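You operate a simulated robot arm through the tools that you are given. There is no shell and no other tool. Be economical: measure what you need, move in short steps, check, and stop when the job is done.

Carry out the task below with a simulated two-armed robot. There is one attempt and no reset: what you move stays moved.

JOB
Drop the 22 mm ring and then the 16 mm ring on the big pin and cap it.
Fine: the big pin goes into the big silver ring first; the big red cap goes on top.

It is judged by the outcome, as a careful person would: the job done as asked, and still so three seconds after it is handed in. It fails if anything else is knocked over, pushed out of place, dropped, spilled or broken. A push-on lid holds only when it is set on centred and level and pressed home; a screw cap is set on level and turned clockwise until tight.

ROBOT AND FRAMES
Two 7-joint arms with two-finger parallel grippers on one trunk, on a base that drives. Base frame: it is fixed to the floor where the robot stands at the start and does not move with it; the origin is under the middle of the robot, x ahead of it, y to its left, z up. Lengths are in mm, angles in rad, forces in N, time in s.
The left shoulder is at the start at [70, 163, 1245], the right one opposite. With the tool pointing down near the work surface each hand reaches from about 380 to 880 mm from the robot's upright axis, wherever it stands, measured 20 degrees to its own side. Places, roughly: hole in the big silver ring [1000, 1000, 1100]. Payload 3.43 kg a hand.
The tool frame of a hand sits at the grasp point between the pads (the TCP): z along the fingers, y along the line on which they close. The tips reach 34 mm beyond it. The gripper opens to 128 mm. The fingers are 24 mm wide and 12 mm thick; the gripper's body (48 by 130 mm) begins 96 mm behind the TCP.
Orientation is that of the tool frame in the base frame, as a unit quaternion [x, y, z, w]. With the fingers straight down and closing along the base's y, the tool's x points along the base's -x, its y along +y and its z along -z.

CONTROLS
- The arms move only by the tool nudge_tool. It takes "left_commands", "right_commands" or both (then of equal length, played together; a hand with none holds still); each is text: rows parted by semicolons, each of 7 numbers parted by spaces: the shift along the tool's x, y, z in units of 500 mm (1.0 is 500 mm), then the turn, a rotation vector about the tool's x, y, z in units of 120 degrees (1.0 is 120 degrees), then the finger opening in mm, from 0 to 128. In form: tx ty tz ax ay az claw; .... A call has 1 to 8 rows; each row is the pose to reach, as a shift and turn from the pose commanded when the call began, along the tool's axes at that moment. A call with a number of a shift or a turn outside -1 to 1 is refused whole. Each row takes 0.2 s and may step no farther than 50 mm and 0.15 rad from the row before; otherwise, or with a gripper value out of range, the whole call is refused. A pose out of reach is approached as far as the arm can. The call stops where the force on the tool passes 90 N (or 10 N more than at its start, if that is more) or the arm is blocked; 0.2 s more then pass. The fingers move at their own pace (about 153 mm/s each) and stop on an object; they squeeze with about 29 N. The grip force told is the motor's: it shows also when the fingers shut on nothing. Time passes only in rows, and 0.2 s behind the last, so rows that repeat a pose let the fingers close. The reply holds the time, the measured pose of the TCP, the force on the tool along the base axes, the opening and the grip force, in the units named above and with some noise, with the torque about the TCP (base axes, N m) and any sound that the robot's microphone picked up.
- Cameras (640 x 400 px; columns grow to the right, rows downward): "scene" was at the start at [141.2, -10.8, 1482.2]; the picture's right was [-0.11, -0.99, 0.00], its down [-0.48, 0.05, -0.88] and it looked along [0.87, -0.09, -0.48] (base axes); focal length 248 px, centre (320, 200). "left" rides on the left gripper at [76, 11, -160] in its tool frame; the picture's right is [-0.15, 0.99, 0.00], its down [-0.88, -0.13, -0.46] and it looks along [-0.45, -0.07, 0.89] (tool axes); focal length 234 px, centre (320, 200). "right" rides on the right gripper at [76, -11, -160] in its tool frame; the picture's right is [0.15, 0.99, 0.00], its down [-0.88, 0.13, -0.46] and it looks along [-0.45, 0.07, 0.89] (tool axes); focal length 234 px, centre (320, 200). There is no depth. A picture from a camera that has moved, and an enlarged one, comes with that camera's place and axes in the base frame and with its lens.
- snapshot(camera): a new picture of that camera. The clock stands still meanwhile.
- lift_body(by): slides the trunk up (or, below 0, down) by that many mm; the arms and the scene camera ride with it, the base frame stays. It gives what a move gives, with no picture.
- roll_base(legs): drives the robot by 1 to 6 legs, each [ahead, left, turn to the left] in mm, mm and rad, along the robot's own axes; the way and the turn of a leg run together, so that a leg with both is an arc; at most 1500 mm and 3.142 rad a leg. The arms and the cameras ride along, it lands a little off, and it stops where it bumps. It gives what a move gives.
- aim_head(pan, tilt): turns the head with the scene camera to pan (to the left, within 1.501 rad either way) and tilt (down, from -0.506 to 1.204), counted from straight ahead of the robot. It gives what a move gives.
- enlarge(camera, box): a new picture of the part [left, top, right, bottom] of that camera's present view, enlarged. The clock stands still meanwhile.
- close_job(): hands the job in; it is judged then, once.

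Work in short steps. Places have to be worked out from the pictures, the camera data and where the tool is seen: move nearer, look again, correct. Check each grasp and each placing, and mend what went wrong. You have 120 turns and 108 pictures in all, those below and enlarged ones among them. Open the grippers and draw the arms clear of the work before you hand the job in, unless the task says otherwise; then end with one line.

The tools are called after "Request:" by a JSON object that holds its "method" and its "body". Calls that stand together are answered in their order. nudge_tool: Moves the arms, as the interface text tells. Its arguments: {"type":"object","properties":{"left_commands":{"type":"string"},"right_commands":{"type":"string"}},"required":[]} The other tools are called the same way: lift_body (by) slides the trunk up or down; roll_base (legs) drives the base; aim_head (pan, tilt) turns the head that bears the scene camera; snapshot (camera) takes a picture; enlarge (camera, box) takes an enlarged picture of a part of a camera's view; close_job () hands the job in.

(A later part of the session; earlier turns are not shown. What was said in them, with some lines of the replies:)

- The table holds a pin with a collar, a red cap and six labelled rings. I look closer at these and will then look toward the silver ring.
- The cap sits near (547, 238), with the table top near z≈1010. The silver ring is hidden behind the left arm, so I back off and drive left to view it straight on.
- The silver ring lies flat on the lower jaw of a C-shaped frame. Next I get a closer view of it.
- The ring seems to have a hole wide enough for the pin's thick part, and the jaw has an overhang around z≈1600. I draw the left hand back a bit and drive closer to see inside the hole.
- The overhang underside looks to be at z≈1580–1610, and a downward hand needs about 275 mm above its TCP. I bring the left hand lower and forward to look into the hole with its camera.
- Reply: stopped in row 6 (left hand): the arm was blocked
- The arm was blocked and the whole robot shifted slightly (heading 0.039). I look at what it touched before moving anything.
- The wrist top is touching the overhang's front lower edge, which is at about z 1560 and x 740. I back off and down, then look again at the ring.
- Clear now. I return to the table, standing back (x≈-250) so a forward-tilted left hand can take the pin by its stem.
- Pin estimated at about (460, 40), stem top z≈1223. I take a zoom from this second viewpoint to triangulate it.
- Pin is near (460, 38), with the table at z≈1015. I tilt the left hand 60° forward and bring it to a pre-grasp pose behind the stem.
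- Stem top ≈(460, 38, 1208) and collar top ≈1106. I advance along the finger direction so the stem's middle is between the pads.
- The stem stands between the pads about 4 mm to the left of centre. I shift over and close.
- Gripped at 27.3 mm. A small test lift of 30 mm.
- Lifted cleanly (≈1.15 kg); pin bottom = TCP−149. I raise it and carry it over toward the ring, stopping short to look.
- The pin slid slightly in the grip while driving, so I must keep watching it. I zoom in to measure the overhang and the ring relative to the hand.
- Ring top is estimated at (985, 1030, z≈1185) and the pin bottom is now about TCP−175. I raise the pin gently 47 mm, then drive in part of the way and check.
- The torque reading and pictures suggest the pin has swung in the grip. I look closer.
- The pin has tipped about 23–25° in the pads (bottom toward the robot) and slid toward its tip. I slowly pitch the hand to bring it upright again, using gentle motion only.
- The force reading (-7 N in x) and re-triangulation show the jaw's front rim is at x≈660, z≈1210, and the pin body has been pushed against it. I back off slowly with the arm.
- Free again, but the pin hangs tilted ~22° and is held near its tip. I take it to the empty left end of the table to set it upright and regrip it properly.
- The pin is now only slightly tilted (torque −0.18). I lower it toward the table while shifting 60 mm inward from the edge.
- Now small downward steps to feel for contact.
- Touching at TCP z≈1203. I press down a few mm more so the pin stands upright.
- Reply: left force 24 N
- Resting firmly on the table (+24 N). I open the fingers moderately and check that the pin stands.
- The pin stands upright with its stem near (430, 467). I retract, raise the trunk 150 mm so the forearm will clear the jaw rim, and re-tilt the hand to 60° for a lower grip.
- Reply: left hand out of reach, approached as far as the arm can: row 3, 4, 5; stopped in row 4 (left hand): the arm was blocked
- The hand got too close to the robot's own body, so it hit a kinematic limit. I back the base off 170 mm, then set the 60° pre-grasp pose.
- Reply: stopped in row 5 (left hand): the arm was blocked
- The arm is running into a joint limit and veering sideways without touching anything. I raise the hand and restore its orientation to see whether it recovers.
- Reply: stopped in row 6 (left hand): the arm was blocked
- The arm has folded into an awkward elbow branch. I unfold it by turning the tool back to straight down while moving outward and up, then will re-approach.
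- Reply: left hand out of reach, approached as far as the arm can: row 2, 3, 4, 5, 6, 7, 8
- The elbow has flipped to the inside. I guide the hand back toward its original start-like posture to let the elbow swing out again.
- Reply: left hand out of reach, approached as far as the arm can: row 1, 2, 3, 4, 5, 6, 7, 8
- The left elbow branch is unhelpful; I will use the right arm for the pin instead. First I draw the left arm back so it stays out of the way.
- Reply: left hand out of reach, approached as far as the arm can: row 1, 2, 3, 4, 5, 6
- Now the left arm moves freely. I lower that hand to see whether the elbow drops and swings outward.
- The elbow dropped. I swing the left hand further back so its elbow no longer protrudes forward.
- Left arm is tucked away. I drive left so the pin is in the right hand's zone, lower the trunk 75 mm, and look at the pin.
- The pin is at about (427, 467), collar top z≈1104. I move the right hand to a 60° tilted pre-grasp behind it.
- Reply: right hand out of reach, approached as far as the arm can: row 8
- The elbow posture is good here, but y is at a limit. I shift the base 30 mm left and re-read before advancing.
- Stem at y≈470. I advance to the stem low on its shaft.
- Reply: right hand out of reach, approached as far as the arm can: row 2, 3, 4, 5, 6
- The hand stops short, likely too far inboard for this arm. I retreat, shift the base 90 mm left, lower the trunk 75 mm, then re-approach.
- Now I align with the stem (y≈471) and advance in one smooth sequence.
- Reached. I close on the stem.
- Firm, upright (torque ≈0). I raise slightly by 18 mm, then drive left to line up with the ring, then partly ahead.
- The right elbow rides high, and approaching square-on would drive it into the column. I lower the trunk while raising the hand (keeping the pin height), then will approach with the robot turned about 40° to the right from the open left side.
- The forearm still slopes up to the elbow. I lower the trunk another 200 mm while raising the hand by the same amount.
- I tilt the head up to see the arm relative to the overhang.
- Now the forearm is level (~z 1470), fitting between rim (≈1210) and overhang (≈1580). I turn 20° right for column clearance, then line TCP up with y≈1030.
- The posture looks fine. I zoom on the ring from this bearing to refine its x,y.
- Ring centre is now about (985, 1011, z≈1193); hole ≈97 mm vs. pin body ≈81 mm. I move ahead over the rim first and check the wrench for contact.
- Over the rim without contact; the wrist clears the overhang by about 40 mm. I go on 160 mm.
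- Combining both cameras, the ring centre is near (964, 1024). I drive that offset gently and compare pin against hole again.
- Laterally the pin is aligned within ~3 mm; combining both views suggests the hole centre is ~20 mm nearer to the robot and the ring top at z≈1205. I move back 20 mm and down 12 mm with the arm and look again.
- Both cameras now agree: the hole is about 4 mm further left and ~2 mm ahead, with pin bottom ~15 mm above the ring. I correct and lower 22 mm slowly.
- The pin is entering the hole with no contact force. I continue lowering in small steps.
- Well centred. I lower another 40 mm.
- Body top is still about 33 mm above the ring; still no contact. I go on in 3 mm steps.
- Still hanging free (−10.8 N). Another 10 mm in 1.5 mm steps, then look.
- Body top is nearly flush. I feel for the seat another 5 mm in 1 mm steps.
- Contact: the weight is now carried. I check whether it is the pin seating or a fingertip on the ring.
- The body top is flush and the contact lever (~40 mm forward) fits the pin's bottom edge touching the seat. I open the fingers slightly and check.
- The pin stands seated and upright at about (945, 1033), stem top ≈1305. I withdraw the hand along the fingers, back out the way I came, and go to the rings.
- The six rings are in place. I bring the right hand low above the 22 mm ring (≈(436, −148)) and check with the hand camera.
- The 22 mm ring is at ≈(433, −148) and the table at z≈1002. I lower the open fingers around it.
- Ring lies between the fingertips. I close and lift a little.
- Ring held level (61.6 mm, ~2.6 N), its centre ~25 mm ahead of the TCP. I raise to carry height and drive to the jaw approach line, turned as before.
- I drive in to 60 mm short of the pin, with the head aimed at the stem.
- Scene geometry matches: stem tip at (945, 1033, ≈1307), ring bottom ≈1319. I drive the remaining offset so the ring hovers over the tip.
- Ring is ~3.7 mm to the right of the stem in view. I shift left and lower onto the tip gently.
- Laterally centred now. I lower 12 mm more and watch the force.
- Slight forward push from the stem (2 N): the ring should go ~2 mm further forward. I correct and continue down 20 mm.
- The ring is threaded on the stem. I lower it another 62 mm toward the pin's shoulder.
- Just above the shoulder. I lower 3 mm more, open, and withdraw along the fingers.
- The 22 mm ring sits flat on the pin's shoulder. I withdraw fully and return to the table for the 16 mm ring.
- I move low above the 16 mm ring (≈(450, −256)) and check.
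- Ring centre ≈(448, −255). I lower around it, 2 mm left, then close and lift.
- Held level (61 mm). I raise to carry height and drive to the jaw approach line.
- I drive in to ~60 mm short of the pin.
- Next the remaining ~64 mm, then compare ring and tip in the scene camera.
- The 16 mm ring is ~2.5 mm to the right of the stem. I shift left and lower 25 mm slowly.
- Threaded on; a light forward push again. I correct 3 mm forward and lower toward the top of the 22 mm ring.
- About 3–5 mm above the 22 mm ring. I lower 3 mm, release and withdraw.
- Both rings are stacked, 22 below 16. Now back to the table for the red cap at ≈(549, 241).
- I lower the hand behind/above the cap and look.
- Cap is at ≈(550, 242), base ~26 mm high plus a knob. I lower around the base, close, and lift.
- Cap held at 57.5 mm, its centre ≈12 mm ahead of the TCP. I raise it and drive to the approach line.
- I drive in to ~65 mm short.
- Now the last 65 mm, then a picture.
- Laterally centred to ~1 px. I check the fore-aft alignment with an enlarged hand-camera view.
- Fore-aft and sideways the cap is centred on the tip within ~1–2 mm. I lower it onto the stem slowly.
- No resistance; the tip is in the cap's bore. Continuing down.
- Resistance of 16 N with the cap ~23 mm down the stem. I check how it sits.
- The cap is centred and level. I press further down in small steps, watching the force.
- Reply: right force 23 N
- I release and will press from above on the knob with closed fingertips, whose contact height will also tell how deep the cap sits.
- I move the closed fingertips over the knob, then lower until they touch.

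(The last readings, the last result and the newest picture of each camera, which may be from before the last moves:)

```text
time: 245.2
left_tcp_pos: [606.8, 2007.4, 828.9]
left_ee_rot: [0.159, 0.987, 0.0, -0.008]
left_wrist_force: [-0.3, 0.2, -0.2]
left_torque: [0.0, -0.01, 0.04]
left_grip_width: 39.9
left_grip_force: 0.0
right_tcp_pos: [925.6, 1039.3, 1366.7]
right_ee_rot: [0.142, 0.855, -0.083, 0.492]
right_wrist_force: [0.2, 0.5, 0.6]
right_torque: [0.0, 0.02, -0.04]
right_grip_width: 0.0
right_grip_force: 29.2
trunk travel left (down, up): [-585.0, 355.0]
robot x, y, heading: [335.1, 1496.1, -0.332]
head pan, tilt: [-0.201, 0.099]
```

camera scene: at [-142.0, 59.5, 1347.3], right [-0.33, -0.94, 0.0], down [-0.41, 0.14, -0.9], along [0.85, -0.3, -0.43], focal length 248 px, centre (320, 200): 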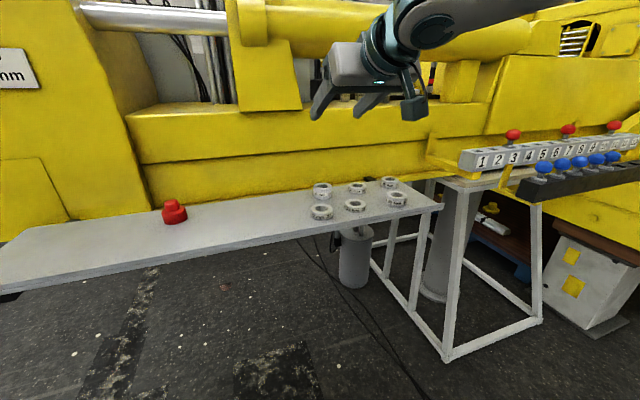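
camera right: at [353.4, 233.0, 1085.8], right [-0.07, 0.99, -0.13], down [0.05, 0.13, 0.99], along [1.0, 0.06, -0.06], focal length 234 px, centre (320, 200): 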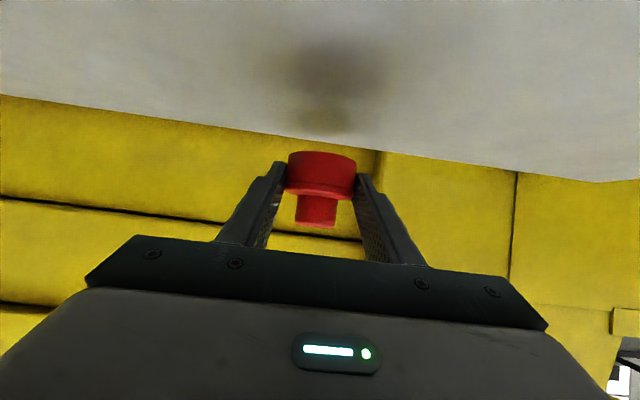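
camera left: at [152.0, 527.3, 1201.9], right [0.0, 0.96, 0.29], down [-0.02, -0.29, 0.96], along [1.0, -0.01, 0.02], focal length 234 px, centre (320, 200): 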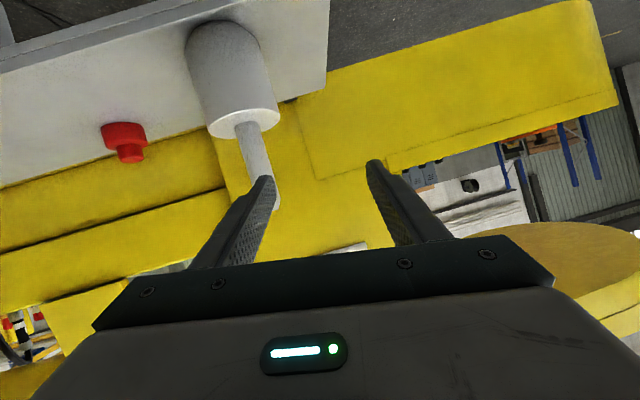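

Request:
{"method": "nudge_tool", "body": {"right_commands": "0.0043 0 0.0025 0 0 0 0; 0.0086 0 0.005 0 0 0 0; 0.013 0 0.0075 0 0 0 0; 0.0173 0 0.01 0 0 0 0; 0.0216 0 0.0125 0 0 0 0; 0.026 0 0.015 0 0 0 0; 0.026 0 0.015 0 0 0 0"}}

```text
time: 246.8
left_tcp_pos: [603.9, 2009.8, 828.6]
left_ee_rot: [0.16, 0.987, -0.001, -0.004]
left_wrist_force: [0.7, 0.2, -0.5]
left_torque: [0.02, 0.02, 0.01]
left_grip_width: 40.0
left_grip_force: 0.1
right_tcp_pos: [918.5, 1045.1, 1362.6]
right_ee_rot: [0.141, 0.851, -0.084, 0.499]
right_wrist_force: [-7.0, 2.7, 45.5]
right_torque: [-0.28, -0.78, 0.04]
right_grip_width: 0.1
right_grip_force: 29.0
trunk travel left (down, up): [-585.0, 355.0]
robot x, y, heading: [332.7, 1497.9, -0.336]
head pan, tilt: [-0.201, 0.099]
```

Contact at knob top ≈1335 with 45 N and no yield yet. I press harder, compensating the backward slip.

Request:
{"method": "nudge_tool", "body": {"right_commands": "-0.002 0 0.007 0 0 0 0; 0.003 0 0.0115 0 0 0 0; 0.007 0 0.0155 0 0 0 0; 0.0113 0 0.0204 0 0 0 0; 0.0156 0 0.0229 0 0 0 0; 0.0156 0 0.0229 0 0 0 0"}}

```text
time: 248.2
left_tcp_pos: [600.4, 2011.7, 829.0]
left_ee_rot: [0.16, 0.987, -0.002, -0.004]
left_wrist_force: [-0.8, 0.5, 0.3]
left_torque: [0.01, -0.03, -0.01]
left_grip_width: 39.7
left_grip_force: 0.1
right_tcp_pos: [919.8, 1046.4, 1361.8]
right_ee_rot: [0.141, 0.846, -0.086, 0.507]
right_wrist_force: [-13.3, 1.2, 71.2]
right_torque: [-0.61, -1.24, -0.07]
right_grip_width: 0.0
right_grip_force: 29.2
trunk travel left (down, up): [-585.0, 355.0]
robot x, y, heading: [338.7, 1499.0, -0.332]
head pan, tilt: [-0.201, 0.099]
```

At 71 N the cap does not move any further: it is bottomed on the stem. I lift off, withdraw, and inspect.

Request:
{"method": "nudge_tool", "body": {"right_commands": "-0.017 0 -0.01 0 0 0 0; -0.035 0 -0.02 0 0 0 0; -0.07 0 -0.04 0 0 0 0; -0.07 0 -0.09 0 0 0 0; -0.07 0 -0.15 0 0 0 0; -0.07 0 -0.23 0 0 0 0; -0.07 0 -0.26 0 0 0 0"}}

Request:
{"method": "enlarge", "body": {"camera": "scene", "box": [310, 160, 410, 240]}}

```text
time: 249.8
left_tcp_pos: [613.4, 2004.6, 825.7]
left_ee_rot: [0.159, 0.987, 0.002, -0.012]
left_wrist_force: [-0.4, -1.0, 0.3]
left_torque: [-0.02, 0.04, 0.02]
left_grip_width: 39.8
left_grip_force: 0.2
right_tcp_pos: [855.7, 1063.5, 1416.3]
right_ee_rot: [0.143, 0.861, -0.084, 0.48]
right_wrist_force: [0.4, 0.5, -0.8]
right_torque: [-0.01, -0.01, 0.01]
right_grip_width: 0.1
right_grip_force: 29.0
trunk travel left (down, up): [-585.0, 355.0]
robot x, y, heading: [334.2, 1499.6, -0.334]
head pan, tilt: [-0.201, 0.099]
```

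```text
5.00 times, centred on (360, 200) of scene
camera zoom: at [473.3, 1429.6, 1376.4], right [-0.51, -0.86, 0.0], down [-0.09, 0.05, -0.99], along [0.86, -0.5, -0.11], focal length 1243 px, centre (120, 200)
```

zoom: 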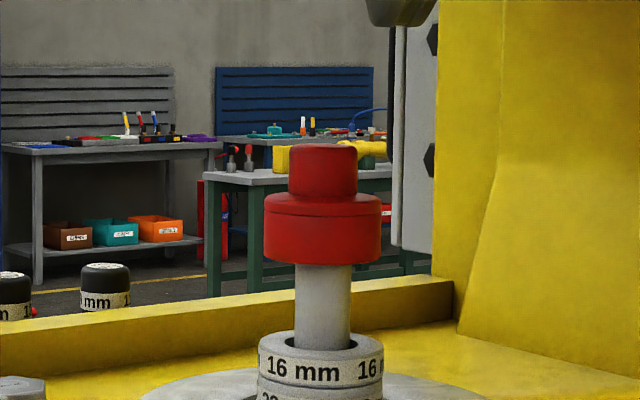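

The cap sits centred, level and tight on the stem. I lower the hand clear of the overhang, open the gripper, and back out.

Request:
{"method": "nudge_tool", "body": {"right_commands": "0.02 0 0 0 0 0 0; 0.05 0 0.01 0 0 0 0; 0.08 0 0.02 0 0 0 0; 0.1 0 0.02 0 0 0 0; 0.1 0 0.02 0 0 0 0"}}

Request:
{"method": "roll_base", "body": {"legs": [[-566, -199, 0]]}}

Request:
{"method": "nudge_tool", "body": {"right_commands": "0 0 0 0 0 0 80; 0 0 0 0 0 0 120; 0 0 0 0 0 0 120; 0 0 0 0 0 0 120", "left_commands": "0 0 0 0 0 0 80; 0 0 0 0 0 0 120; 0 0 0 0 0 0 120; 0 0 0 0 0 0 120"}}

Request:
{"method": "enlarge", "body": {"camera": "scene", "box": [240, 150, 400, 260]}}

```text
time: 251.0
left_tcp_pos: [607.9, 2007.8, 827.8]
left_ee_rot: [0.16, 0.987, 0.0, -0.008]
left_wrist_force: [0.7, 0.4, 0.2]
left_torque: [0.02, 0.0, -0.02]
left_grip_width: 40.1
left_grip_force: 0.1
right_tcp_pos: [829.4, 1074.4, 1387.2]
right_ee_rot: [0.143, 0.855, -0.083, 0.491]
right_wrist_force: [0.5, -0.3, -1.4]
right_torque: [-0.01, 0.01, -0.01]
right_grip_width: 0.1
right_grip_force: 29.0
trunk travel left (down, up): [-585.0, 355.0]
robot x, y, heading: [335.4, 1498.0, -0.334]
head pan, tilt: [-0.201, 0.099]
```

```text
time: 254.4
left_tcp_pos: [9.4, 2003.3, 828.2]
left_ee_rot: [0.158, 0.987, 0.0, -0.007]
left_wrist_force: [-0.7, 0.5, -0.4]
left_torque: [0.02, -0.06, 0.02]
left_grip_width: 39.9
left_grip_force: 0.2
right_tcp_pos: [232.3, 1070.0, 1387.4]
right_ee_rot: [0.142, 0.855, -0.083, 0.491]
right_wrist_force: [-1.0, 0.3, -0.1]
right_torque: [0.02, -0.01, -0.02]
right_grip_width: 0.1
right_grip_force: 29.0
trunk travel left (down, up): [-585.0, 355.0]
robot x, y, heading: [-259.5, 1492.5, -0.326]
head pan, tilt: [-0.201, 0.099]
```

```text
time: 255.4
left_tcp_pos: [9.0, 2003.2, 829.3]
left_ee_rot: [0.158, 0.987, 0.001, -0.008]
left_wrist_force: [-0.5, 0.1, 0.0]
left_torque: [-0.02, -0.03, -0.01]
left_grip_width: 120.2
left_grip_force: 0.0
right_tcp_pos: [231.6, 1071.7, 1386.7]
right_ee_rot: [0.142, 0.856, -0.083, 0.491]
right_wrist_force: [0.4, 0.5, 1.3]
right_torque: [0.0, -0.02, 0.01]
right_grip_width: 120.3
right_grip_force: 0.0
trunk travel left (down, up): [-585.0, 355.0]
robot x, y, heading: [-257.7, 1494.0, -0.328]
head pan, tilt: [-0.201, 0.099]
```

```text
3.64 times, centred on (320, 205) of scene
camera zoom: at [-133.1, 1430.0, 1379.8], right [-0.5, -0.86, 0.0], down [-0.09, 0.05, -0.99], along [0.86, -0.5, -0.1], focal length 904 px, centre (320, 182)
```

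zoom: 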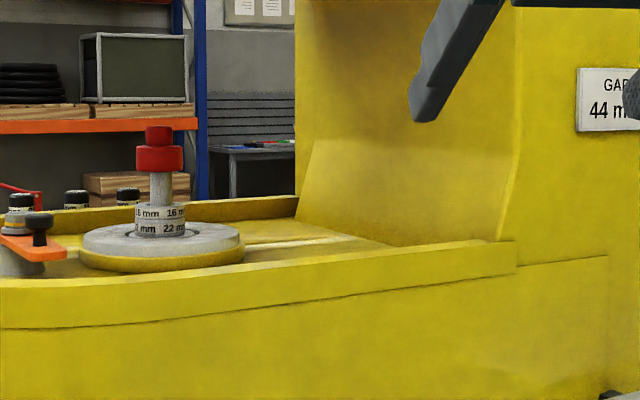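

The pin is upright in the silver ring with the 22 mm ring, then the 16 mm ring, then the cap on top. The arms are clear and both grippers are open, so I hand in.

Request:
{"method": "close_job", "body": {}}

```text
The job is handed in.
```

The big pin stands in the big silver ring with the 22 mm ring, then the 16 mm ring on it, and the red cap sits level on the stem, pressed at 71 N until it stopped moving; along the way the left arm touched the machine's overhang and the pin brushed the jaw rim, and I saw no damage.
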